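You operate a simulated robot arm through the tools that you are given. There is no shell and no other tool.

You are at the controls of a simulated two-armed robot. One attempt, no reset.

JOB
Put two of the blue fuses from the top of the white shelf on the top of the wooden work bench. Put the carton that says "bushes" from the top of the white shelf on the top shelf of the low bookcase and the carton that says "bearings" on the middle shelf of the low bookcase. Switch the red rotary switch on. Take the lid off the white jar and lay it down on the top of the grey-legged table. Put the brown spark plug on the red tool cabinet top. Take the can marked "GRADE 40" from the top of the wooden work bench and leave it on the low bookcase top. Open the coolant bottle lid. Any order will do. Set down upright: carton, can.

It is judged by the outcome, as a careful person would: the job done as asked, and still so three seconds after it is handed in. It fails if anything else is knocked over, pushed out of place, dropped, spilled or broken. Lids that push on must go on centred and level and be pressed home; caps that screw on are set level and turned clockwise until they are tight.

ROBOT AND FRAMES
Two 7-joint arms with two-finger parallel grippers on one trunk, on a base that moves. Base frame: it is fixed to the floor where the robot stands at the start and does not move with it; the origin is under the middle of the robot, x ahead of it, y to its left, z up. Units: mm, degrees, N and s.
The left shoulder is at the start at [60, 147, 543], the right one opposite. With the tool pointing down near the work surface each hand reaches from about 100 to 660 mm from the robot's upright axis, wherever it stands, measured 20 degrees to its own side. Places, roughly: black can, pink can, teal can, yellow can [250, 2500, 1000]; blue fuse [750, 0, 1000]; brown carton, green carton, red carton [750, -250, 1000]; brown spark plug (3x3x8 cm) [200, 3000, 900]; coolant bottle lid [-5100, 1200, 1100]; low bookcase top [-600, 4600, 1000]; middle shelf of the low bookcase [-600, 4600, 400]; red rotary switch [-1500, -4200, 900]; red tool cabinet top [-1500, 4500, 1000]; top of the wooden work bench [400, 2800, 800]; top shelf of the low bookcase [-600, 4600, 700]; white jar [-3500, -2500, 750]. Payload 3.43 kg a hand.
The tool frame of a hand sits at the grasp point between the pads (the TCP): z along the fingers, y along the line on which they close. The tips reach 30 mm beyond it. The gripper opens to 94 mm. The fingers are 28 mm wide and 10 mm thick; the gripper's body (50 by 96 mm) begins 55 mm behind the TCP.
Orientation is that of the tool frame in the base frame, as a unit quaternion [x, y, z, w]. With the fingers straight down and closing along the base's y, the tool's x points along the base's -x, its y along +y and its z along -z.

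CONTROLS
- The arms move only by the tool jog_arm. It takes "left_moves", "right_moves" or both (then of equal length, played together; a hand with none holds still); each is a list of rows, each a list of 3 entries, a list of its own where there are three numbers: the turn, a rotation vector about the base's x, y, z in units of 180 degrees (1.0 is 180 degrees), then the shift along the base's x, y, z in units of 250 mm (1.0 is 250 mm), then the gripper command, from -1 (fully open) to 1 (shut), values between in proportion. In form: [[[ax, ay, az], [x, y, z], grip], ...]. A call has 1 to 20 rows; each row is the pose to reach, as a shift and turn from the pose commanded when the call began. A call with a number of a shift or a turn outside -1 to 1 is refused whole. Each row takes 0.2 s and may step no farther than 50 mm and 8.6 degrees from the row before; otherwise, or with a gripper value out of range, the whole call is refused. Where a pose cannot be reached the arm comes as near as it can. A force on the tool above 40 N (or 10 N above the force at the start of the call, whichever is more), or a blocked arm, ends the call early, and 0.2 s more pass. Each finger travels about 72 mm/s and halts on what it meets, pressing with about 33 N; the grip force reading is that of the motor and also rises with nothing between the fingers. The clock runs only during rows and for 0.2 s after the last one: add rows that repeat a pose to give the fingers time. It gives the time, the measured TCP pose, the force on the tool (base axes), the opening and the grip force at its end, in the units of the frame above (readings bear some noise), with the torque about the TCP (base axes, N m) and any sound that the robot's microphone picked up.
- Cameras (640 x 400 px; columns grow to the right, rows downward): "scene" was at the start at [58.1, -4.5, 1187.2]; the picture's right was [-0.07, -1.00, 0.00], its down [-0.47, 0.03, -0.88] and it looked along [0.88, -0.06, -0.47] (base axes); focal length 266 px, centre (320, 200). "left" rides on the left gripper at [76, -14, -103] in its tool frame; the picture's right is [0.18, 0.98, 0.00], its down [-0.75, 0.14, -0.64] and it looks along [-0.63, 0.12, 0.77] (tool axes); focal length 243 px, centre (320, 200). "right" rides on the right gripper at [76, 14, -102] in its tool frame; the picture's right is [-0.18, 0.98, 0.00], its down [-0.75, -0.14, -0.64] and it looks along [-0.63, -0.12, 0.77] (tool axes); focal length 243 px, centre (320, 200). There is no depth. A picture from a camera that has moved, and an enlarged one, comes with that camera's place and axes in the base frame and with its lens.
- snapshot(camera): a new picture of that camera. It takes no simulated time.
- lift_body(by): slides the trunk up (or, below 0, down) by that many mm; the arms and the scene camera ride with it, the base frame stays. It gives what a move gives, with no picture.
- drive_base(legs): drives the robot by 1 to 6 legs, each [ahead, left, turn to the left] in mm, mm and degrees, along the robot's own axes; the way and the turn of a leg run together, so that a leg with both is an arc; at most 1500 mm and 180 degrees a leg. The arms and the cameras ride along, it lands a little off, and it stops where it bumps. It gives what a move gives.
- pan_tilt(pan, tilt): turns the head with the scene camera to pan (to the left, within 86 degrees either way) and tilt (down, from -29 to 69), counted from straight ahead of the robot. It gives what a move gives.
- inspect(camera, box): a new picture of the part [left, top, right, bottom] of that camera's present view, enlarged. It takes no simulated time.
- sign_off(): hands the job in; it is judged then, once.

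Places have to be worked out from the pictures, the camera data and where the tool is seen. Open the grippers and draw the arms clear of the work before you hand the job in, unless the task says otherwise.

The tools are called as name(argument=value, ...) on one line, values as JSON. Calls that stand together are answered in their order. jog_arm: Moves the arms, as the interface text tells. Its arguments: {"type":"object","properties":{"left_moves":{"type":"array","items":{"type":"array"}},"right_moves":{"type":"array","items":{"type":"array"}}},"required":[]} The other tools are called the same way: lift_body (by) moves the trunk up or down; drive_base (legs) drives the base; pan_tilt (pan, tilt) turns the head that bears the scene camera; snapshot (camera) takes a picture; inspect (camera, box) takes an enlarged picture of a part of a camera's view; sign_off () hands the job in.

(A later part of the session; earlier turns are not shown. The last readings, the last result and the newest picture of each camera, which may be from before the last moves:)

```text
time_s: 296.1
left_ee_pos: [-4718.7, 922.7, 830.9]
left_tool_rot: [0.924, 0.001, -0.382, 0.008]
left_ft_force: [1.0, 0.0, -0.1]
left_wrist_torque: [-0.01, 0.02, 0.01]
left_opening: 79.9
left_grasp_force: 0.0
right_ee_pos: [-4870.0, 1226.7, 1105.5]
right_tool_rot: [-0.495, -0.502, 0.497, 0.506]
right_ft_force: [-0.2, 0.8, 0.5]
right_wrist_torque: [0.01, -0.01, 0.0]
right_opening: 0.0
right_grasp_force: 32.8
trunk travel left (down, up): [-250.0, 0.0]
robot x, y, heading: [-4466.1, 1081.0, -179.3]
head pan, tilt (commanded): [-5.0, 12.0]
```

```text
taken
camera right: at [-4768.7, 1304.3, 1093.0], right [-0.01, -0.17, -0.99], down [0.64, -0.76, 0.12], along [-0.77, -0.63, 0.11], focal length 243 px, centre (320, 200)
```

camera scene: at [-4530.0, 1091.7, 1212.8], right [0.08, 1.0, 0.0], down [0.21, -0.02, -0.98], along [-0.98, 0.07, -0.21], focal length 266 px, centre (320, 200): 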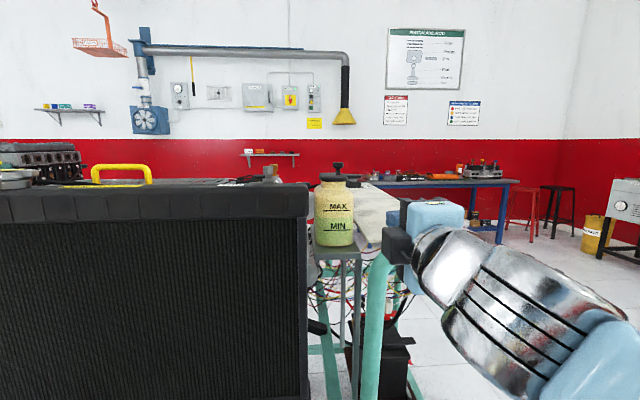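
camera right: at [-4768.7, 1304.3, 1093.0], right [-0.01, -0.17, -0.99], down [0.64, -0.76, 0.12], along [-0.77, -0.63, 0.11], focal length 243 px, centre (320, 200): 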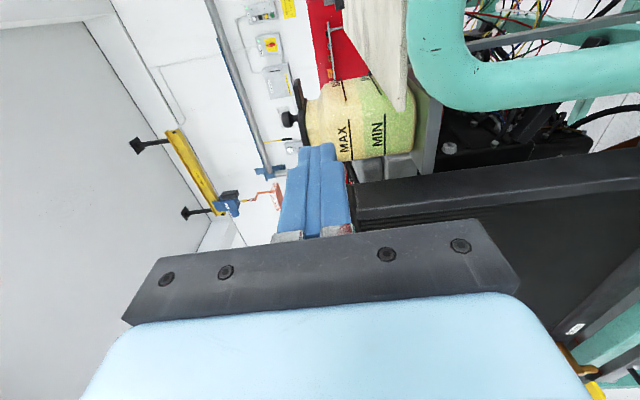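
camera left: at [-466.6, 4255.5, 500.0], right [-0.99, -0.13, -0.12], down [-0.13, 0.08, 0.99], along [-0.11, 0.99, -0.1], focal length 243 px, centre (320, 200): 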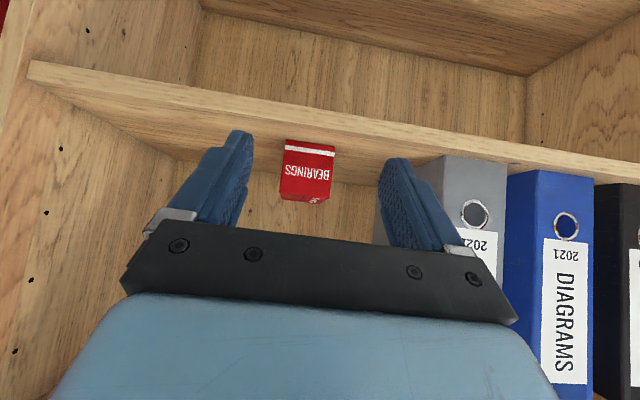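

The roll worked. I drive 180 mm ahead, then check the alignment under the tab.

drive_base(legs=[[180, 0, -0.7]])

pan_tilt(pan=-5, tilt=15)

snapshot(camera="right")

inspect(camera="scene", box=[280, 120, 480, 260])

```text
time_s: 297.7
left_ee_pos: [-4905.1, 926.2, 830.8]
left_tool_rot: [0.924, -0.006, -0.382, 0.005]
left_ft_force: [0.1, 0.3, -0.2]
left_wrist_torque: [0.01, 0.0, 0.03]
left_opening: 79.9
left_grasp_force: 0.0
right_ee_pos: [-5052.9, 1231.2, 1106.1]
right_tool_rot: [-0.498, -0.498, 0.494, 0.509]
right_ft_force: [-0.8, 0.2, 0.0]
right_wrist_torque: [0.02, -0.01, 0.0]
right_opening: 0.2
right_grasp_force: 32.9
trunk travel left (down, up): [-250.0, 0.0]
robot x, y, heading: [-4648.3, 1082.3, 180.1]
head pan, tilt (commanded): [-5.0, 12.0]
```

```text
time_s: 298.3
left_ee_pos: [-4905.6, 925.5, 830.6]
left_tool_rot: [0.924, -0.007, -0.381, 0.005]
left_ft_force: [-0.5, 0.1, -0.4]
left_wrist_torque: [-0.01, -0.01, 0.01]
left_opening: 79.8
left_grasp_force: 0.0
right_ee_pos: [-5052.0, 1233.2, 1106.3]
right_tool_rot: [-0.498, -0.499, 0.493, 0.51]
right_ft_force: [-0.5, -0.1, -0.7]
right_wrist_torque: [-0.01, 0.03, 0.0]
right_opening: 0.0
right_grasp_force: 32.9
trunk travel left (down, up): [-250.0, 0.0]
robot x, y, heading: [-4646.3, 1083.7, 180.1]
head pan, tilt (commanded): [-5.0, 15.0]
```

```text
taken
camera right: at [-4949.8, 1307.3, 1092.7], right [-0.01, -0.17, -0.99], down [0.63, -0.77, 0.12], along [-0.78, -0.62, 0.11], focal length 243 px, centre (320, 200)
```

right: 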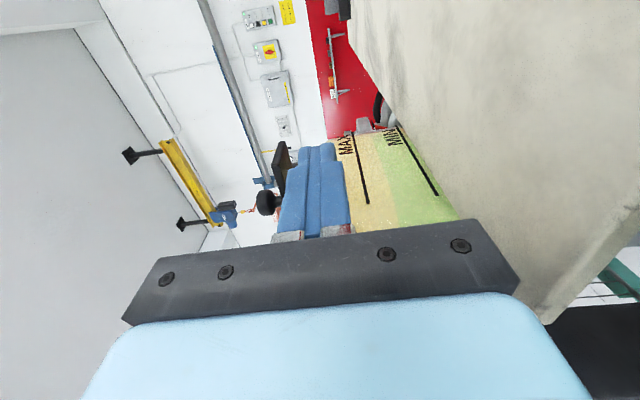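

```text
2.86 times, centred on (380, 190) of scene
camera zoom: at [-4714.0, 1091.7, 1208.0], right [0.09, 1.0, 0.0], down [0.26, -0.02, -0.97], along [-0.96, 0.09, -0.26], focal length 761 px, centre (149, 229)
```

zoom: 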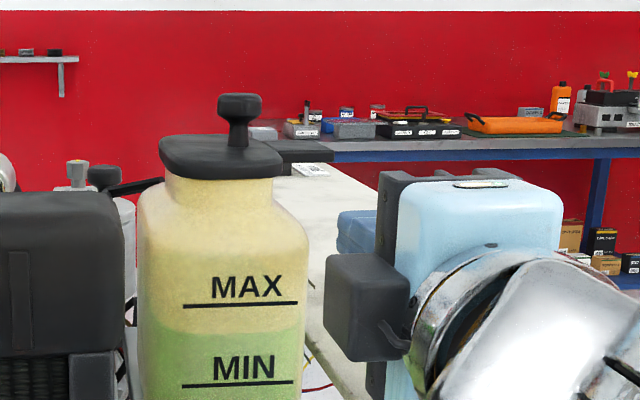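

The fingers are just outside the tab's end. I shift to y≈1221, z≈1121 and slide in 44 mm under the tab.

jog_arm(right_moves=[[[0, 0, 0], [0, -0.046, 0.058], 1], [[0, 0, 0], [-0.06, -0.046, 0.058], 1], [[0, 0, 0], [-0.12, -0.046, 0.058], 1], [[0, 0, 0], [-0.176, -0.046, 0.058], 1]])

snapshot(camera="right")

inspect(camera="scene", box=[300, 120, 440, 220])

```text
time_s: 299.3
left_ee_pos: [-4905.1, 926.0, 831.7]
left_tool_rot: [0.925, -0.005, -0.381, 0.006]
left_ft_force: [-0.6, -0.5, -0.2]
left_wrist_torque: [0.01, 0.01, 0.03]
left_opening: 80.0
left_grasp_force: 0.2
right_ee_pos: [-5096.9, 1220.2, 1120.8]
right_tool_rot: [-0.498, -0.498, 0.494, 0.51]
right_ft_force: [0.5, 0.0, 0.9]
right_wrist_torque: [-0.03, -0.02, 0.02]
right_opening: 0.0
right_grasp_force: 33.1
trunk travel left (down, up): [-250.0, 0.0]
robot x, y, heading: [-4649.6, 1083.8, 179.9]
head pan, tilt (commanded): [-5.0, 15.0]
```

```text
taken
camera right: at [-4994.1, 1295.7, 1106.6], right [-0.01, -0.17, -0.99], down [0.63, -0.77, 0.12], along [-0.78, -0.62, 0.11], focal length 243 px, centre (320, 200)
```

right: 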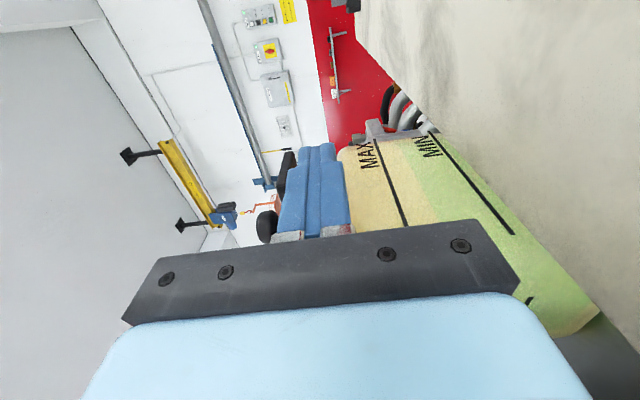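

```text
4.00 times, centred on (370, 170) of scene
camera zoom: at [-4713.9, 1091.7, 1208.0], right [0.09, 1.0, 0.0], down [0.26, -0.02, -0.97], along [-0.96, 0.09, -0.26], focal length 1065 px, centre (120, 320)
```

zoom: 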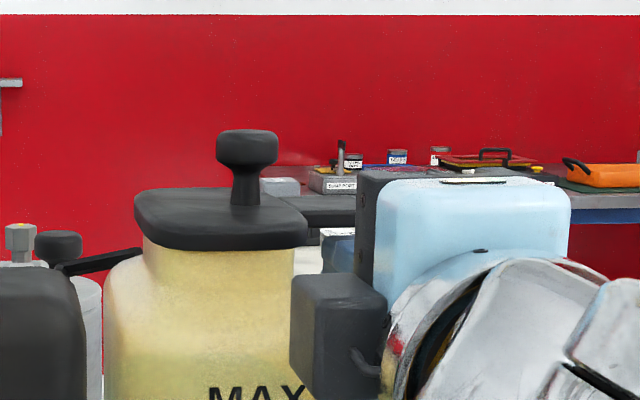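

The fingers are under the tab. I raise slowly by 14 mm and read the forces.

jog_arm(right_moves=[[[0, 0, 0], [0, 0, 0.016], 1], [[0, 0, 0], [0, 0, 0.032], 1], [[0, 0, 0], [0, 0, 0.046], 1], [[0, 0, 0], [0, 0, 0.058], 1]])

inspect(camera="scene", box=[300, 120, 440, 220])

```text
time_s: 300.3
left_ee_pos: [-4905.1, 924.9, 830.5]
left_tool_rot: [0.925, -0.006, -0.381, 0.005]
left_ft_force: [-1.0, -0.4, 0.1]
left_wrist_torque: [0.02, -0.01, 0.01]
left_opening: 80.1
left_grasp_force: 0.0
right_ee_pos: [-5098.0, 1219.8, 1135.4]
right_tool_rot: [-0.498, -0.498, 0.494, 0.51]
right_ft_force: [-0.3, -0.3, -0.5]
right_wrist_torque: [0.03, -0.01, -0.02]
right_opening: 0.1
right_grasp_force: 32.9
trunk travel left (down, up): [-250.0, 0.0]
robot x, y, heading: [-4644.8, 1082.0, 179.9]
head pan, tilt (commanded): [-5.0, 15.0]
```

```text
4.00 times, centred on (370, 170) of scene
camera zoom: at [-4714.1, 1091.6, 1208.0], right [0.09, 1.0, 0.0], down [0.26, -0.02, -0.97], along [-0.96, 0.09, -0.26], focal length 1065 px, centre (120, 320)
```

zoom: 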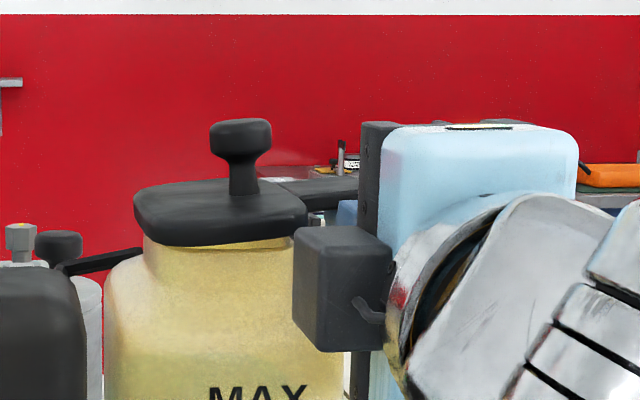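

The lid tips up from its north side, so it is hinged at the south edge as guessed. I follow the arc upward and southward in small steps.

jog_arm(right_moves=[[[0, 0, 0], [0, -0.004, 0.038], 1], [[0, 0, 0], [0, -0.008, 0.078], 1], [[0, 0, 0], [0, -0.016, 0.122], 1], [[0, 0, 0], [0, -0.04, 0.154], 1], [[0, 0, 0], [0, -0.068, 0.182], 1], [[0, 0, 0], [0, -0.096, 0.202], 1]])

inspect(camera="scene", box=[280, 80, 440, 220])

```text
time_s: 301.7
left_ee_pos: [-4905.6, 925.0, 830.3]
left_tool_rot: [0.924, -0.005, -0.382, 0.006]
left_ft_force: [0.0, 0.0, 0.3]
left_wrist_torque: [0.03, 0.0, -0.03]
left_opening: 79.7
left_grasp_force: 0.0
right_ee_pos: [-5095.1, 1197.0, 1186.3]
right_tool_rot: [-0.498, -0.499, 0.494, 0.509]
right_ft_force: [0.7, -0.8, 0.0]
right_wrist_torque: [-0.01, -0.03, 0.04]
right_opening: 0.0
right_grasp_force: 32.7
trunk travel left (down, up): [-250.0, 0.0]
robot x, y, heading: [-4651.9, 1080.9, 179.8]
head pan, tilt (commanded): [-5.0, 15.0]
```

```text
2.86 times, centred on (360, 150) of scene
camera zoom: at [-4714.1, 1091.8, 1208.0], right [0.09, 1.0, 0.0], down [0.26, -0.02, -0.97], along [-0.96, 0.09, -0.26], focal length 761 px, centre (206, 343)
```

zoom: 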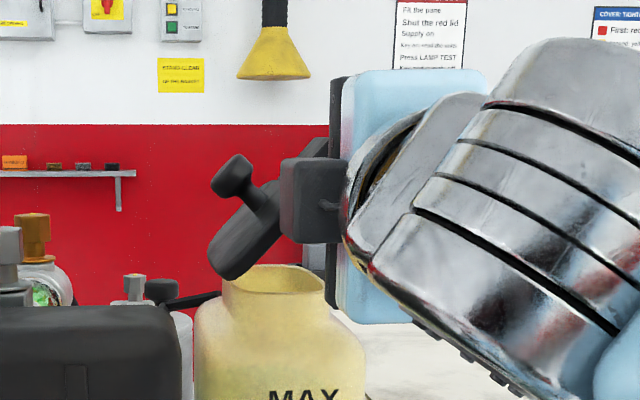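

The lid is about 50° open and moves freely. I keep pushing along the arc past vertical.

jog_arm(right_moves=[[[0, 0, 0], [0, -0.04, 0.015], 1], [[0, 0, 0], [0, -0.076, 0.027], 1], [[0, 0, 0], [0, -0.112, 0.035], 1], [[0, 0, 0], [0, -0.148, 0.039], 1], [[0, 0, 0], [0, -0.188, 0.039], 1], [[0, 0, 0], [0, -0.224, 0.039], 1]])

inspect(camera="scene", box=[280, 80, 440, 220])

```text
time_s: 303.1
left_ee_pos: [-4905.6, 926.3, 830.0]
left_tool_rot: [0.924, -0.006, -0.381, 0.006]
left_ft_force: [1.2, -0.1, 0.1]
left_wrist_torque: [-0.01, -0.02, 0.01]
left_opening: 80.0
left_grasp_force: 0.0
right_ee_pos: [-5097.6, 1141.4, 1195.4]
right_tool_rot: [-0.498, -0.499, 0.493, 0.51]
right_ft_force: [0.1, -0.3, 0.5]
right_wrist_torque: [0.03, 0.0, 0.01]
right_opening: 0.0
right_grasp_force: 33.2
trunk travel left (down, up): [-250.0, 0.0]
robot x, y, heading: [-4646.4, 1082.5, 180.0]
head pan, tilt (commanded): [-5.0, 15.0]
```

```text
2.86 times, centred on (360, 150) of scene
camera zoom: at [-4714.0, 1091.7, 1207.9], right [0.09, 1.0, 0.0], down [0.26, -0.02, -0.97], along [-0.96, 0.09, -0.26], focal length 761 px, centre (206, 343)
```

zoom: 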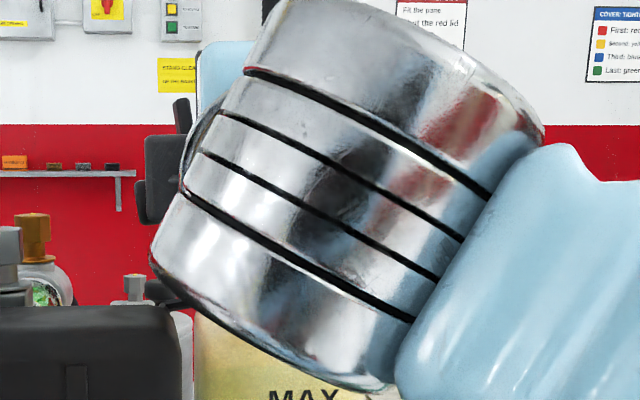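

jog_arm(right_moves=[[[0, 0, 0], [0, -0.03, 0], 1], [[0, 0, 0], [0, -0.06, 0], 1], [[0, 0, 0], [0, -0.088, -0.01], 1]])

jog_arm(right_moves=[[[0, 0, 0], [0, 0.08, 0], 1], [[0, 0, 0], [0, 0.22, 0], 1], [[0, 0, 0], [0.1, 0.36, 0], 1], [[0, 0, 0], [0.28, 0.42, 0], 1], [[0, 0, 0], [0.46, 0.48, 0], 1]])

snapshot(camera="scene")

inspect(camera="scene", box=[260, 90, 400, 220])

```text
time_s: 303.9
left_ee_pos: [-4904.4, 929.5, 831.8]
left_tool_rot: [0.924, -0.007, -0.382, 0.007]
left_ft_force: [0.0, 0.3, 0.5]
left_wrist_torque: [-0.04, -0.01, 0.01]
left_opening: 80.3
left_grasp_force: 0.1
right_ee_pos: [-5097.8, 1130.3, 1196.1]
right_tool_rot: [-0.504, -0.49, 0.491, 0.514]
right_ft_force: [4.3, 20.8, 3.8]
right_wrist_torque: [0.25, -0.15, 0.63]
right_opening: 0.1
right_grasp_force: 32.9
trunk travel left (down, up): [-250.0, 0.0]
robot x, y, heading: [-4646.2, 1080.7, 180.2]
head pan, tilt (commanded): [-5.0, 15.0]
stopped in row 3 (right hand): the force on the tool passed its limit at 42 N (the readings are from after the stop); the commanded pose is now the measured one
```

```text
time_s: 305.1
left_ee_pos: [-4904.9, 925.9, 831.5]
left_tool_rot: [0.924, -0.005, -0.382, 0.005]
left_ft_force: [-0.1, 1.0, -0.3]
left_wrist_torque: [0.01, 0.0, 0.01]
left_opening: 80.0
left_grasp_force: 0.0
right_ee_pos: [-4983.1, 1243.9, 1193.3]
right_tool_rot: [-0.502, -0.493, 0.492, 0.513]
right_ft_force: [-0.1, -0.6, -1.0]
right_wrist_torque: [0.01, 0.03, -0.01]
right_opening: 0.1
right_grasp_force: 33.1
trunk travel left (down, up): [-250.0, 0.0]
robot x, y, heading: [-4647.3, 1081.3, 179.7]
head pan, tilt (commanded): [-5.0, 15.0]
```

```text
taken
camera scene: at [-4714.4, 1092.1, 1208.0], right [0.09, 1.0, 0.0], down [0.26, -0.02, -0.97], along [-0.96, 0.09, -0.26], focal length 266 px, centre (320, 200)
```

scene: 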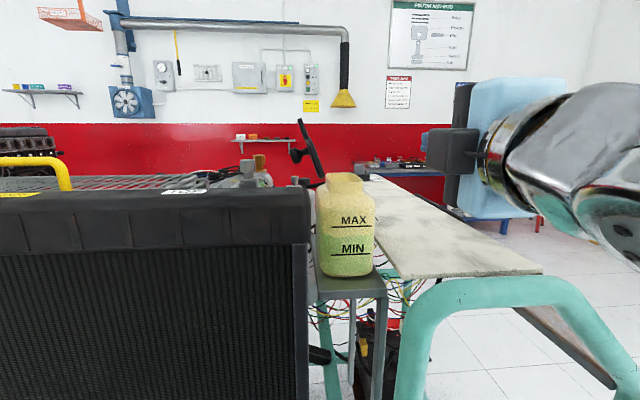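

```text
3.08 times, centred on (330, 155) of scene
camera zoom: at [-4714.4, 1092.1, 1208.0], right [0.09, 1.0, 0.0], down [0.26, -0.02, -0.97], along [-0.96, 0.09, -0.26], focal length 819 px, centre (289, 338)
```

zoom: 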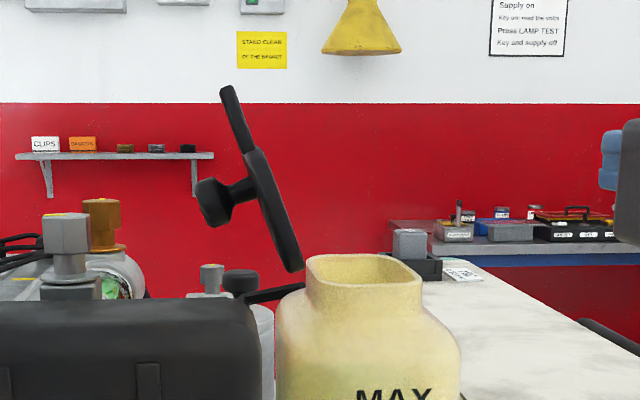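

The lid rests fully open at its stop, about 110°, and the bottle is unmoved. I back out into the aisle, turn to face south, and survey the way to the white jar.

drive_base(legs=[[-190, 0, 0], [0, 0, 90]])

pan_tilt(pan=0, tilt=15)

snapshot(camera="scene")

pan_tilt(pan=50, tilt=15)

snapshot(camera="scene")

```text
time_s: 310.6
left_ee_pos: [-4302.0, 828.1, 829.9]
left_tool_rot: [0.65, 0.658, -0.262, 0.277]
left_ft_force: [-0.4, -0.2, -0.3]
left_wrist_torque: [-0.01, -0.01, 0.02]
left_opening: 79.8
left_grasp_force: 0.1
right_ee_pos: [-4616.6, 742.5, 1194.3]
right_tool_rot: [0.003, -0.704, 0.711, 0.006]
right_ft_force: [-0.6, -0.4, -0.5]
right_wrist_torque: [-0.01, -0.01, -0.01]
right_opening: 0.0
right_grasp_force: 33.2
trunk travel left (down, up): [-250.0, 0.0]
robot x, y, heading: [-4462.4, 1084.4, -88.6]
head pan, tilt (commanded): [-5.0, 15.0]
```

```text
time_s: 311.2
left_ee_pos: [-4301.0, 829.1, 830.9]
left_tool_rot: [0.65, 0.658, -0.262, 0.277]
left_ft_force: [-0.3, 0.0, 0.1]
left_wrist_torque: [-0.02, 0.02, -0.01]
left_opening: 79.6
left_grasp_force: 0.0
right_ee_pos: [-4615.9, 743.7, 1195.0]
right_tool_rot: [0.002, -0.704, 0.711, 0.006]
right_ft_force: [-0.2, -0.8, 0.2]
right_wrist_torque: [-0.01, -0.02, -0.03]
right_opening: 0.1
right_grasp_force: 32.5
trunk travel left (down, up): [-250.0, 0.0]
robot x, y, heading: [-4466.5, 1082.4, -88.8]
head pan, tilt (commanded): [0.0, 15.0]
```

```text
taken
camera scene: at [-4465.2, 1020.5, 1208.0], right [-1.0, -0.02, 0.0], down [-0.01, 0.26, -0.97], along [0.02, -0.97, -0.26], focal length 266 px, centre (320, 200)
```

scene: 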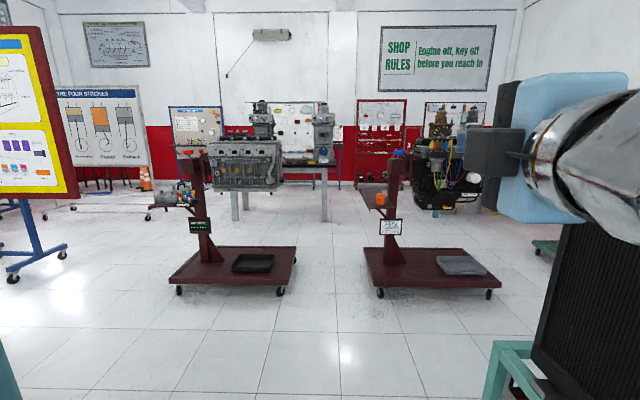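

```text
time_s: 312.4
left_ee_pos: [-4301.0, 828.1, 830.2]
left_tool_rot: [0.65, 0.658, -0.262, 0.277]
left_ft_force: [-0.3, -0.5, 0.2]
left_wrist_torque: [0.02, -0.01, -0.01]
left_opening: 79.9
left_grasp_force: 0.0
right_ee_pos: [-4616.6, 743.7, 1193.8]
right_tool_rot: [0.003, -0.703, 0.711, 0.005]
right_ft_force: [0.4, 0.0, -0.1]
right_wrist_torque: [-0.01, -0.01, 0.03]
right_opening: 0.2
right_grasp_force: 32.8
trunk travel left (down, up): [-250.0, 0.0]
robot x, y, heading: [-4465.5, 1084.4, -88.6]
head pan, tilt (commanded): [50.0, 15.0]
```

```text
taken
camera scene: at [-4394.4, 1055.5, 1208.0], right [-0.63, -0.78, 0.0], down [-0.2, 0.16, -0.97], along [0.75, -0.6, -0.26], focal length 266 px, centre (320, 200)
```

scene: 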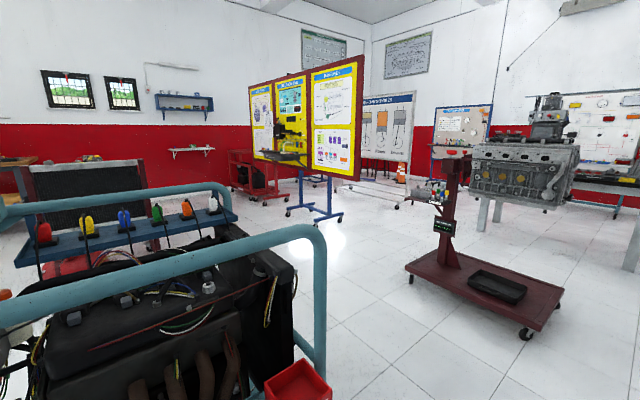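

The jar's table is to the south-east beyond the engine stands. I take the wide gap: south to y≈−150, east to x≈−2650, then south, and look again.

drive_base(legs=[[0, 0, -1.4], [1230, 0, 0], [0, 1500, 0], [0, 320, 0]])

pan_tilt(pan=0, tilt=15)

snapshot(camera="scene")

pan_tilt(pan=-45, tilt=15)

snapshot(camera="scene")

```text
time_s: 327.6
left_ee_pos: [-2549.2, -506.0, 831.1]
left_tool_rot: [0.676, 0.631, -0.273, 0.266]
left_ft_force: [0.5, -0.4, 0.3]
left_wrist_torque: [0.04, -0.05, 0.03]
left_opening: 80.1
left_grasp_force: 0.0
right_ee_pos: [-2871.3, -567.5, 1194.9]
right_tool_rot: [-0.026, -0.703, 0.71, 0.034]
right_ft_force: [-1.0, -0.3, -0.2]
right_wrist_torque: [-0.02, 0.02, 0.0]
right_opening: 0.1
right_grasp_force: 32.7
trunk travel left (down, up): [-250.0, 0.0]
robot x, y, heading: [-2691.7, -243.2, -93.1]
head pan, tilt (commanded): [50.0, 15.0]
```

```text
time_s: 328.8
left_ee_pos: [-2550.0, -506.2, 830.1]
left_tool_rot: [0.675, 0.631, -0.273, 0.266]
left_ft_force: [-0.3, -0.3, -0.6]
left_wrist_torque: [-0.01, -0.03, 0.0]
left_opening: 79.8
left_grasp_force: 0.1
right_ee_pos: [-2870.3, -565.9, 1194.2]
right_tool_rot: [-0.025, -0.703, 0.71, 0.035]
right_ft_force: [0.0, 0.2, -0.1]
right_wrist_torque: [0.0, 0.0, 0.01]
right_opening: 0.1
right_grasp_force: 32.5
trunk travel left (down, up): [-250.0, 0.0]
robot x, y, heading: [-2689.4, -239.3, -93.3]
head pan, tilt (commanded): [0.0, 15.0]
```

```text
taken
camera scene: at [-2697.6, -302.2, 1208.0], right [-1.0, 0.06, 0.0], down [0.01, 0.26, -0.97], along [-0.05, -0.96, -0.26], focal length 266 px, centre (320, 200)
```

scene: 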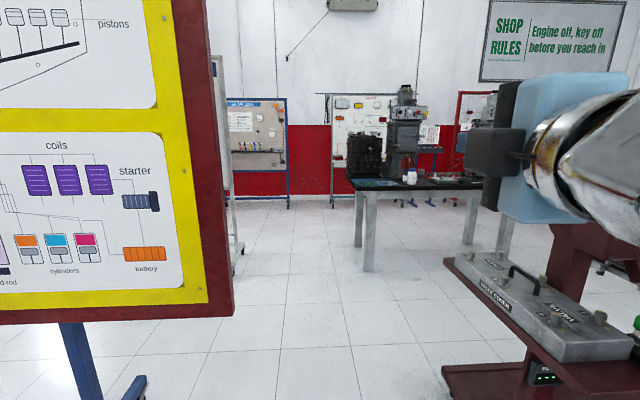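

```text
time_s: 329.9
left_ee_pos: [-2550.0, -506.3, 830.1]
left_tool_rot: [0.676, 0.631, -0.273, 0.266]
left_ft_force: [0.2, -0.2, 0.0]
left_wrist_torque: [0.0, 0.03, 0.0]
left_opening: 80.0
left_grasp_force: 0.1
right_ee_pos: [-2870.9, -566.3, 1194.2]
right_tool_rot: [-0.026, -0.703, 0.71, 0.034]
right_ft_force: [-0.3, -0.4, 0.1]
right_wrist_torque: [0.02, -0.04, 0.0]
right_opening: 0.2
right_grasp_force: 33.1
trunk travel left (down, up): [-250.0, 0.0]
robot x, y, heading: [-2692.2, -242.3, -93.3]
head pan, tilt (commanded): [-45.0, 15.0]
```

```text
taken
camera scene: at [-2762.0, -271.1, 1208.0], right [-0.67, 0.75, 0.0], down [0.19, 0.17, -0.97], along [-0.72, -0.64, -0.26], focal length 266 px, centre (320, 200)
```

scene: 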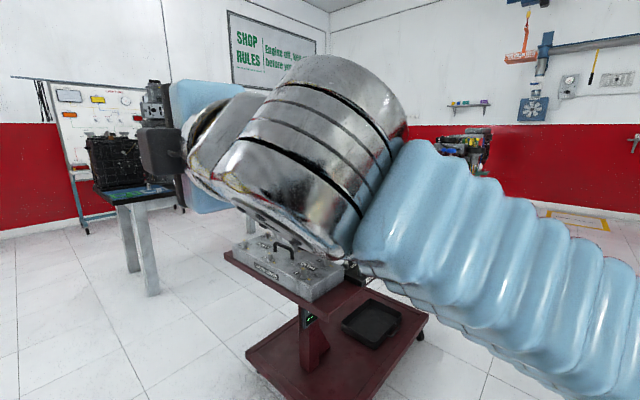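

The gap ahead (between the yellow board and the maroon stand) is moderate, so I first tuck both arms into compact tool-down poses. Step one: unroll the right hand and turn the left tool down.

jog_arm(left_moves=[[[0.021, -0.001, 0], [-0.016, -0.011, 0.05], -0.7], [[0.042, -0.002, 0], [-0.033, -0.022, 0.1], -0.7], [[0.063, -0.004, 0], [-0.049, -0.032, 0.15], -0.7], [[0.084, -0.005, 0], [-0.065, -0.043, 0.2], -0.7], [[0.105, -0.006, 0], [-0.082, -0.054, 0.25], -0.7], [[0.126, -0.007, 0], [-0.098, -0.065, 0.3], -0.7], [[0.147, -0.008, 0], [-0.114, -0.075, 0.35], -0.7], [[0.168, -0.009, 0], [-0.13, -0.086, 0.4], -0.7], [[0.189, -0.011, 0], [-0.147, -0.097, 0.45], -0.7], [[0.21, -0.012, 0], [-0.163, -0.108, 0.5], -0.7], [[0.231, -0.013, 0], [-0.18, -0.118, 0.55], -0.7], [[0.25, -0.014, 0], [-0.196, -0.129, 0.6], -0.7]], right_moves=[[[-0.002, -0.042, 0], [0, 0, -0.04], 0], [[-0.005, -0.084, 0], [0, 0, -0.08], 0], [[-0.007, -0.126, 0], [0, 0, -0.12], 0], [[-0.009, -0.168, 0], [0, 0, -0.16], 0], [[-0.012, -0.21, 0], [0, 0, -0.2], 0], [[-0.014, -0.252, 0], [0, 0, -0.24], 0], [[-0.016, -0.294, 0], [0, 0, -0.28], 0], [[-0.019, -0.336, 0], [0, 0, -0.32], 0], [[-0.021, -0.378, 0], [0, 0, -0.36], 0], [[-0.023, -0.42, 0], [0, 0, -0.4], 0], [[-0.026, -0.46, 0], [0, 0, -0.44], 0], [[-0.028, -0.499, 0], [0, 0, -0.48], 0]])

jog_arm(right_moves=[[[0.042, -0.002, 0], [0.017, 0.013, -0.03], 0], [[0.084, -0.005, 0], [0.035, 0.027, -0.06], 0], [[0.126, -0.007, 0], [0.052, 0.04, -0.09], 0], [[0.168, -0.009, 0], [0.07, 0.053, -0.12], 0], [[0.21, -0.012, 0], [0.087, 0.067, -0.15], 0], [[0.252, -0.014, 0], [0.105, 0.08, -0.18], 0], [[0.294, -0.016, 0], [0.122, 0.094, -0.21], 0], [[0.336, -0.019, 0], [0.14, 0.107, -0.24], 0], [[0.378, -0.021, 0], [0.157, 0.12, -0.27], 0], [[0.42, -0.023, 0], [0.174, 0.134, -0.3], 0], [[0.46, -0.026, 0], [0.19, 0.147, -0.33], 0], [[0.499, -0.028, 0], [0.209, 0.16, -0.36], 0]])

pan_tilt(pan=0, tilt=20)

snapshot(camera="scene")

```text
time_s: 332.6
left_ee_pos: [-2598.9, -536.5, 981.6]
left_tool_rot: [0.731, 0.682, 0.005, 0.002]
left_ft_force: [0.0, -0.3, 0.1]
left_wrist_torque: [-0.03, 0.01, -0.02]
left_opening: 79.8
left_grasp_force: 0.1
right_ee_pos: [-2871.1, -566.5, 1074.1]
right_tool_rot: [0.521, 0.493, -0.512, 0.473]
right_ft_force: [0.8, 0.4, 0.0]
right_wrist_torque: [-0.01, 0.0, 0.03]
right_opening: 47.1
right_grasp_force: 0.0
trunk travel left (down, up): [-250.0, 0.0]
robot x, y, heading: [-2687.9, -244.0, -93.2]
head pan, tilt (commanded): [-45.0, 15.0]
```

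```text
time_s: 335.1
left_ee_pos: [-2598.6, -537.7, 981.8]
left_tool_rot: [0.731, 0.682, 0.003, 0.001]
left_ft_force: [0.0, 0.2, -0.4]
left_wrist_torque: [0.02, 0.01, -0.02]
left_opening: 79.8
left_grasp_force: 0.2
right_ee_pos: [-2821.8, -527.0, 986.2]
right_tool_rot: [0.722, 0.692, -0.01, 0.004]
right_ft_force: [-0.3, 0.7, 0.3]
right_wrist_torque: [-0.01, 0.02, -0.01]
right_opening: 46.8
right_grasp_force: 0.1
right hand out of reach, approached as far as the arm can: row 12
trunk travel left (down, up): [-250.0, 0.0]
robot x, y, heading: [-2691.2, -243.1, -93.5]
head pan, tilt (commanded): [-45.0, 15.0]
```

```text
time_s: 336.3
left_ee_pos: [-2597.8, -538.6, 980.9]
left_tool_rot: [0.731, 0.682, 0.003, 0.002]
left_ft_force: [0.0, -0.7, 0.5]
left_wrist_torque: [-0.02, 0.02, 0.0]
left_opening: 80.0
left_grasp_force: 0.1
right_ee_pos: [-2821.9, -528.5, 986.5]
right_tool_rot: [0.722, 0.692, -0.011, 0.004]
right_ft_force: [-0.6, 0.0, -1.1]
right_wrist_torque: [0.02, 0.02, 0.0]
right_opening: 46.8
right_grasp_force: 0.1
trunk travel left (down, up): [-250.0, 0.0]
robot x, y, heading: [-2694.5, -240.4, -93.3]
head pan, tilt (commanded): [0.0, 20.0]
```

```text
taken
camera scene: at [-2697.7, -302.0, 1199.8], right [-1.0, 0.06, 0.0], down [0.02, 0.34, -0.94], along [-0.05, -0.94, -0.34], focal length 266 px, centre (320, 200)
```

scene: 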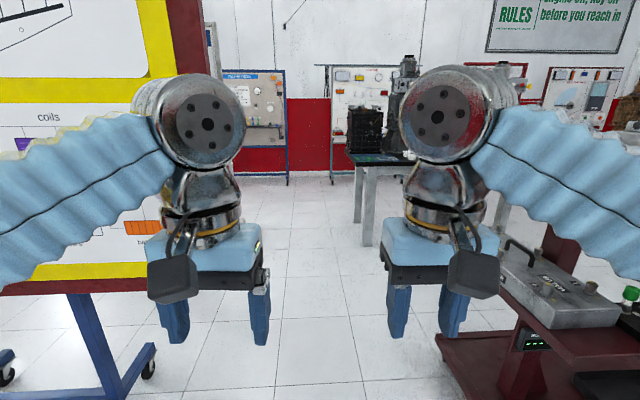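

pan_tilt(pan=0, tilt=60)

snapshot(camera="scene")

pan_tilt(pan=45, tilt=40)

snapshot(camera="scene")

pan_tilt(pan=-45, tilt=40)

snapshot(camera="scene")

```text
time_s: 337.3
left_ee_pos: [-2598.7, -538.2, 982.1]
left_tool_rot: [0.732, 0.682, 0.004, 0.002]
left_ft_force: [0.4, 0.9, 0.6]
left_wrist_torque: [0.01, 0.04, -0.01]
left_opening: 80.3
left_grasp_force: 0.1
right_ee_pos: [-2820.9, -527.4, 987.7]
right_tool_rot: [0.722, 0.692, -0.01, 0.004]
right_ft_force: [-0.6, -0.5, 0.2]
right_wrist_torque: [0.0, -0.04, 0.01]
right_opening: 47.2
right_grasp_force: 0.1
trunk travel left (down, up): [-250.0, 0.0]
robot x, y, heading: [-2692.1, -239.1, -93.3]
head pan, tilt (commanded): [0.0, 60.0]
```

```text
taken
camera scene: at [-2696.2, -275.6, 1141.7], right [-1.0, 0.06, 0.0], down [0.05, 0.86, -0.5], along [-0.03, -0.5, -0.87], focal length 266 px, centre (320, 200)
```

scene: 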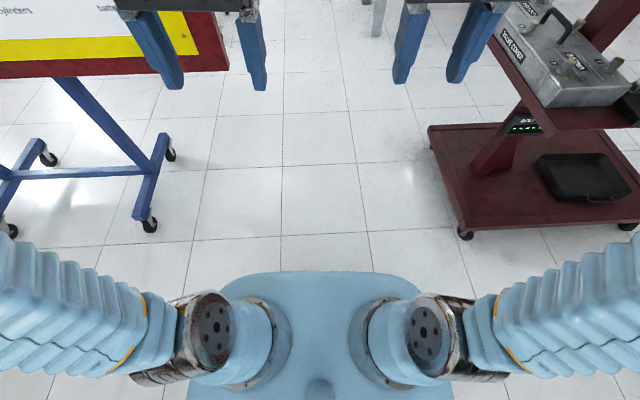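

```text
time_s: 338.5
left_ee_pos: [-2598.5, -537.9, 980.7]
left_tool_rot: [0.731, 0.682, 0.004, 0.002]
left_ft_force: [0.7, -0.3, 0.9]
left_wrist_torque: [-0.01, -0.02, -0.03]
left_opening: 80.1
left_grasp_force: 0.1
right_ee_pos: [-2820.3, -528.4, 986.0]
right_tool_rot: [0.722, 0.692, -0.01, 0.003]
right_ft_force: [0.3, -0.6, 0.2]
right_wrist_torque: [0.0, 0.01, -0.06]
right_opening: 47.1
right_grasp_force: 0.0
trunk travel left (down, up): [-250.0, 0.0]
robot x, y, heading: [-2691.2, -237.2, -93.2]
head pan, tilt (commanded): [45.0, 40.0]
```

```text
taken
camera scene: at [-2635.8, -272.5, 1168.4], right [-0.75, -0.66, 0.0], down [-0.43, 0.48, -0.77], along [0.51, -0.57, -0.64], focal length 266 px, centre (320, 200)
```

scene: 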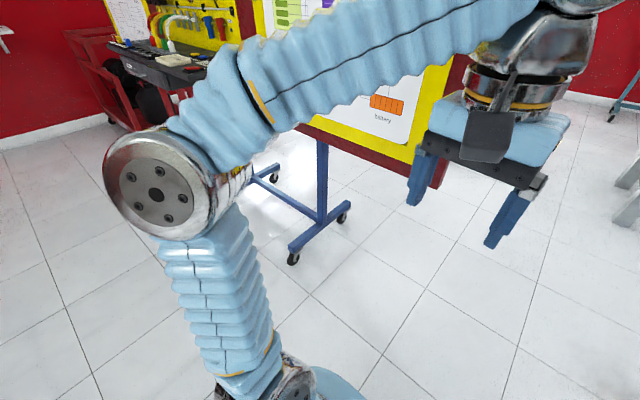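

```text
time_s: 340.1
left_ee_pos: [-2598.8, -537.1, 980.8]
left_tool_rot: [0.732, 0.682, 0.003, 0.001]
left_ft_force: [-0.5, 0.1, -0.1]
left_wrist_torque: [0.0, 0.02, -0.01]
left_opening: 79.9
left_grasp_force: 0.0
right_ee_pos: [-2820.6, -527.8, 987.2]
right_tool_rot: [0.722, 0.692, -0.011, 0.004]
right_ft_force: [0.3, -0.8, 0.7]
right_wrist_torque: [0.03, -0.01, 0.0]
right_opening: 46.9
right_grasp_force: 0.0
trunk travel left (down, up): [-250.0, 0.0]
robot x, y, heading: [-2692.7, -243.3, -93.3]
head pan, tilt (commanded): [-45.0, 40.0]
```

```text
taken
camera scene: at [-2755.8, -265.6, 1168.4], right [-0.67, 0.75, 0.0], down [0.48, 0.43, -0.77], along [-0.57, -0.51, -0.64], focal length 266 px, centre (320, 200)
```

scene: 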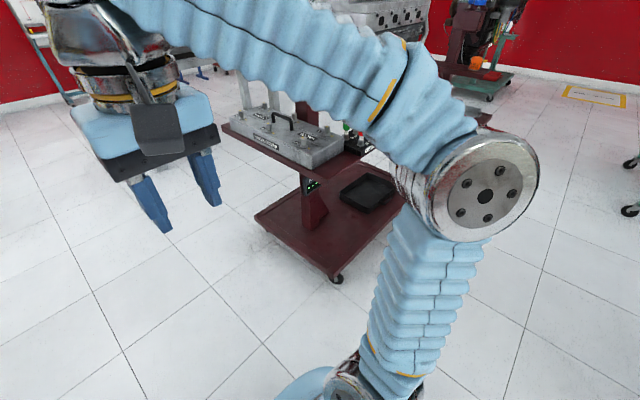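

The corridor is about 740 mm wide, too tight for my elbows facing south, but fine if I face west and strafe through. I turn to heading 180°, align, and strafe south.

drive_base(legs=[[0, 0, -86.8], [125, 0, 0]])

pan_tilt(pan=80, tilt=35)

snapshot(camera="scene")

pan_tilt(pan=15, tilt=45)

snapshot(camera="scene")

```text
time_s: 344.9
left_ee_pos: [-3099.6, -375.1, 980.6]
left_tool_rot: [1.0, 0.023, 0.002, 0.003]
left_ft_force: [0.6, 0.4, 0.8]
left_wrist_torque: [0.01, 0.0, -0.02]
left_opening: 80.2
left_grasp_force: 0.1
right_ee_pos: [-3116.2, -152.5, 986.3]
right_tool_rot: [0.999, 0.037, -0.011, -0.003]
right_ft_force: [0.6, 0.5, 0.5]
right_wrist_torque: [-0.02, 0.03, 0.01]
right_opening: 47.1
right_grasp_force: 0.1
trunk travel left (down, up): [-250.0, 0.0]
robot x, y, heading: [-2815.6, -244.7, -176.8]
head pan, tilt (commanded): [-45.0, 40.0]
```

```text
time_s: 347.0
left_ee_pos: [-3099.9, -373.0, 980.2]
left_tool_rot: [1.0, 0.023, 0.001, 0.004]
left_ft_force: [-0.8, -0.5, -0.3]
left_wrist_torque: [-0.05, 0.0, 0.01]
left_opening: 79.8
left_grasp_force: 0.2
right_ee_pos: [-3116.0, -151.9, 986.9]
right_tool_rot: [0.999, 0.038, -0.01, -0.005]
right_ft_force: [0.5, 0.2, 0.3]
right_wrist_torque: [-0.01, 0.01, 0.01]
right_opening: 46.8
right_grasp_force: 0.1
trunk travel left (down, up): [-250.0, 0.0]
robot x, y, heading: [-2819.5, -250.2, -176.4]
head pan, tilt (commanded): [80.0, 35.0]
```

```text
taken
camera scene: at [-2799.1, -332.0, 1176.0], right [-0.99, 0.12, 0.0], down [0.07, 0.57, -0.82], along [-0.09, -0.81, -0.57], focal length 266 px, centre (320, 200)
```

scene: 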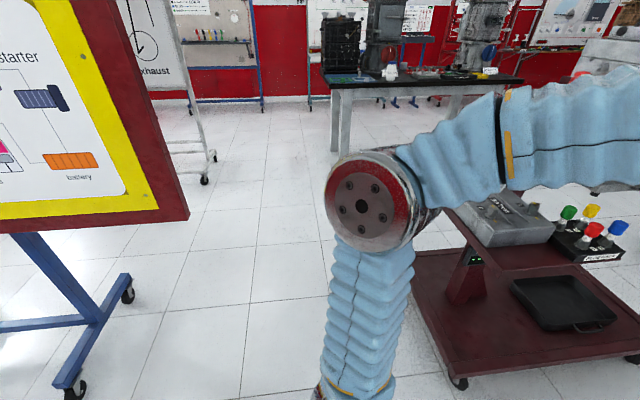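

```text
time_s: 348.3
left_ee_pos: [-3100.4, -374.3, 980.2]
left_tool_rot: [1.0, 0.021, 0.002, 0.002]
left_ft_force: [-1.1, 0.2, -0.1]
left_wrist_torque: [-0.03, -0.03, 0.0]
left_opening: 79.9
left_grasp_force: 0.1
right_ee_pos: [-3115.9, -152.6, 986.7]
right_tool_rot: [0.999, 0.037, -0.011, -0.005]
right_ft_force: [1.2, -0.2, -0.3]
right_wrist_torque: [0.0, 0.02, 0.0]
right_opening: 47.1
right_grasp_force: 0.0
trunk travel left (down, up): [-250.0, 0.0]
robot x, y, heading: [-2815.2, -250.7, -176.7]
head pan, tilt (commanded): [15.0, 45.0]
```

```text
taken
camera scene: at [-2866.1, -270.2, 1161.2], right [-0.32, 0.95, 0.0], down [0.67, 0.22, -0.71], along [-0.67, -0.22, -0.71], focal length 266 px, centre (320, 200)
```

scene: 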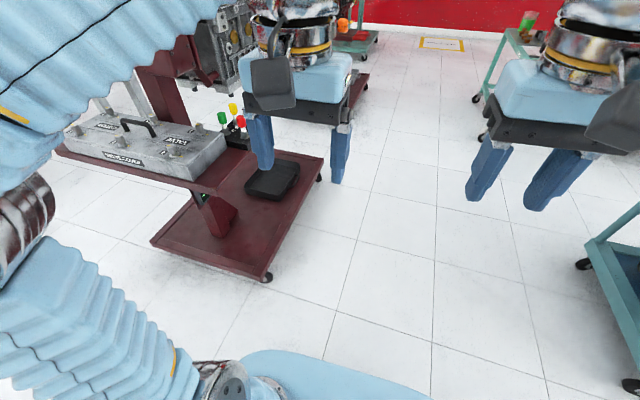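

The corridor is about 760 mm wide; facing west I fit with roughly 100 mm each side. I square the heading and strafe south in two checked stages.

drive_base(legs=[[0, 0, -3.3], [0, 600, 0]])

drive_base(legs=[[0, 0, 0]])

```text
time_s: 352.2
left_ee_pos: [-3122.4, -954.3, 980.5]
left_tool_rot: [1.0, -0.025, 0.001, 0.003]
left_ft_force: [0.3, 0.1, 0.2]
left_wrist_torque: [0.01, -0.02, 0.0]
left_opening: 79.7
left_grasp_force: 0.0
right_ee_pos: [-3116.1, -729.3, 987.4]
right_tool_rot: [1.0, -0.01, -0.01, -0.004]
right_ft_force: [-0.4, 0.1, 0.7]
right_wrist_torque: [-0.01, 0.02, 0.02]
right_opening: 47.2
right_grasp_force: 0.0
trunk travel left (down, up): [-250.0, 0.0]
robot x, y, heading: [-2828.2, -852.1, 177.9]
head pan, tilt (commanded): [15.0, 45.0]
```

```text
time_s: 352.9
left_ee_pos: [-3122.2, -954.4, 980.1]
left_tool_rot: [1.0, -0.024, 0.002, 0.004]
left_ft_force: [-0.4, -0.6, 0.3]
left_wrist_torque: [-0.04, 0.01, 0.0]
left_opening: 80.2
left_grasp_force: 0.1
right_ee_pos: [-3117.1, -731.4, 988.0]
right_tool_rot: [1.0, -0.009, -0.011, -0.005]
right_ft_force: [-0.2, 0.5, -0.2]
right_wrist_torque: [0.0, -0.01, 0.01]
right_opening: 46.9
right_grasp_force: 0.1
trunk travel left (down, up): [-250.0, 0.0]
robot x, y, heading: [-2829.0, -856.1, 177.7]
head pan, tilt (commanded): [15.0, 45.0]
```

drive_base(legs=[[0, 0, 2.2], [0, 480, 0]])

drive_base(legs=[[0, 450, 0]])

pan_tilt(pan=50, tilt=20)

snapshot(camera="scene")

```text
time_s: 356.1
left_ee_pos: [-3117.8, -1442.4, 981.0]
left_tool_rot: [1.0, -0.006, 0.001, 0.004]
left_ft_force: [0.2, 0.2, -0.2]
left_wrist_torque: [-0.02, 0.01, 0.01]
left_opening: 79.9
left_grasp_force: 0.1
right_ee_pos: [-3121.3, -1219.3, 987.3]
right_tool_rot: [1.0, 0.009, -0.011, -0.004]
right_ft_force: [-0.3, 1.2, -1.5]
right_wrist_torque: [-0.01, -0.02, -0.01]
right_opening: 47.2
right_grasp_force: 0.1
trunk travel left (down, up): [-250.0, 0.0]
robot x, y, heading: [-2826.9, -1330.5, -180.3]
head pan, tilt (commanded): [15.0, 45.0]
```

```text
time_s: 358.8
left_ee_pos: [-3116.6, -1879.9, 980.8]
left_tool_rot: [1.0, -0.005, 0.002, 0.004]
left_ft_force: [0.2, 1.0, -0.7]
left_wrist_torque: [-0.03, -0.03, 0.02]
left_opening: 79.9
left_grasp_force: 0.0
right_ee_pos: [-3119.8, -1655.7, 986.9]
right_tool_rot: [1.0, 0.011, -0.01, -0.004]
right_ft_force: [0.2, 0.0, 0.3]
right_wrist_torque: [0.01, 0.01, 0.0]
right_opening: 47.2
right_grasp_force: 0.1
trunk travel left (down, up): [-250.0, 0.0]
robot x, y, heading: [-2826.1, -1767.2, -180.0]
head pan, tilt (commanded): [15.0, 45.0]
```

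```text
time_s: 359.8
left_ee_pos: [-3116.3, -1880.6, 979.6]
left_tool_rot: [1.0, -0.004, 0.002, 0.003]
left_ft_force: [0.0, 0.2, -0.1]
left_wrist_torque: [-0.02, -0.02, -0.02]
left_opening: 80.0
left_grasp_force: 0.1
right_ee_pos: [-3120.4, -1656.6, 987.3]
right_tool_rot: [1.0, 0.011, -0.011, -0.005]
right_ft_force: [-0.2, -0.2, -0.1]
right_wrist_torque: [-0.06, 0.02, 0.01]
right_opening: 47.1
right_grasp_force: 0.2
trunk travel left (down, up): [-250.0, 0.0]
robot x, y, heading: [-2823.8, -1767.2, -179.8]
head pan, tilt (commanded): [50.0, 20.0]
```

```text
taken
camera scene: at [-2857.7, -1837.9, 1199.8], right [-0.77, 0.64, 0.0], down [0.22, 0.26, -0.94], along [-0.6, -0.72, -0.34], focal length 266 px, centre (320, 200)
```

scene: 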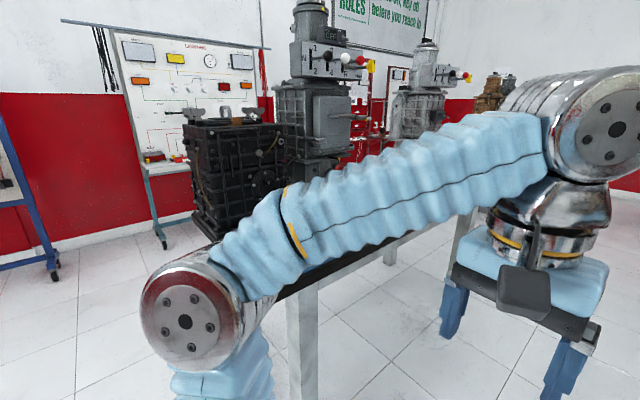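

Through the gap. I turn to face south and move west to stand in front of the table.

drive_base(legs=[[0, 0, 90], [0, -650, 0]])

pan_tilt(pan=0, tilt=25)

snapshot(camera="scene")

```text
time_s: 367.2
left_ee_pos: [-3377.8, -2046.1, 981.8]
left_tool_rot: [0.722, 0.692, 0.003, 0.001]
left_ft_force: [-1.1, -0.1, -1.2]
left_wrist_torque: [-0.06, 0.0, -0.01]
left_opening: 79.8
left_grasp_force: 0.1
right_ee_pos: [-3600.4, -2042.3, 987.5]
right_tool_rot: [0.711, 0.703, -0.01, 0.005]
right_ft_force: [-0.3, -0.5, -0.7]
right_wrist_torque: [0.01, -0.02, 0.0]
right_opening: 46.8
right_grasp_force: 0.0
trunk travel left (down, up): [-250.0, 0.0]
robot x, y, heading: [-3477.3, -1751.9, -91.9]
head pan, tilt (commanded): [50.0, 20.0]
```

```text
time_s: 368.4
left_ee_pos: [-3377.7, -2045.0, 981.4]
left_tool_rot: [0.722, 0.692, 0.004, 0.001]
left_ft_force: [-0.7, 0.4, -0.5]
left_wrist_torque: [-0.02, 0.03, 0.0]
left_opening: 80.0
left_grasp_force: 0.0
right_ee_pos: [-3600.6, -2041.5, 987.1]
right_tool_rot: [0.712, 0.702, -0.01, 0.003]
right_ft_force: [0.3, 0.4, -0.2]
right_wrist_torque: [0.0, 0.0, 0.0]
right_opening: 47.0
right_grasp_force: 0.1
trunk travel left (down, up): [-250.0, 0.0]
robot x, y, heading: [-3477.3, -1752.2, -91.8]
head pan, tilt (commanded): [0.0, 25.0]
```

```text
taken
camera scene: at [-3483.3, -1811.9, 1191.7], right [-1.0, 0.03, 0.0], down [0.01, 0.42, -0.91], along [-0.03, -0.91, -0.42], focal length 266 px, centre (320, 200)
```

scene: 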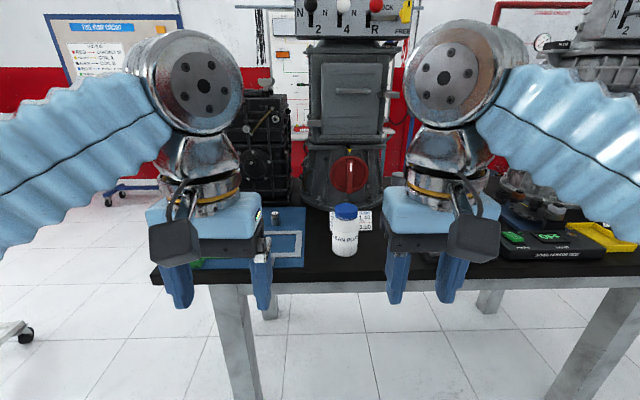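

inspect(camera="scene", box=[260, 180, 420, 290])

inspect(camera="scene", box=[320, 195, 380, 265])

```text
3.64 times, centred on (340, 235) of scene
camera zoom: at [-3483.3, -1811.9, 1191.7], right [-1.0, 0.03, 0.0], down [0.01, 0.42, -0.91], along [-0.03, -0.91, -0.42], focal length 968 px, centre (247, 73)
```

zoom: 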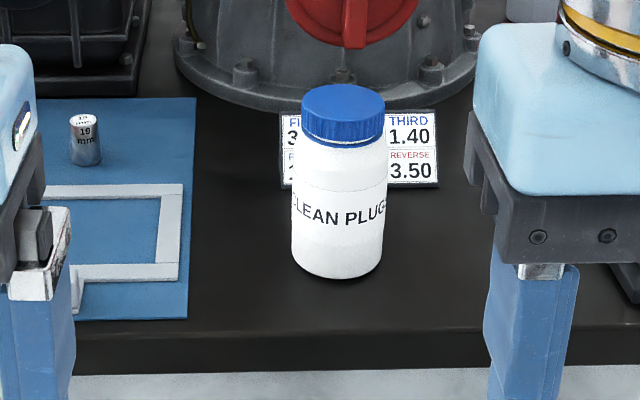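

```text
5.71 times, centred on (350, 230) of scene
camera zoom: at [-3483.3, -1811.9, 1191.7], right [-1.0, 0.03, 0.0], down [0.01, 0.42, -0.91], along [-0.03, -0.91, -0.42], focal length 1521 px, centre (149, 29)
```

zoom: 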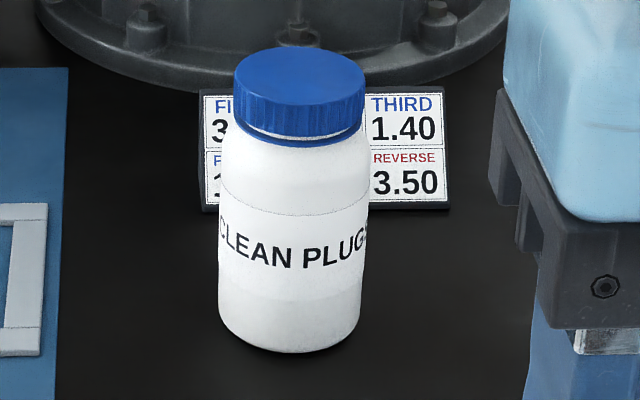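

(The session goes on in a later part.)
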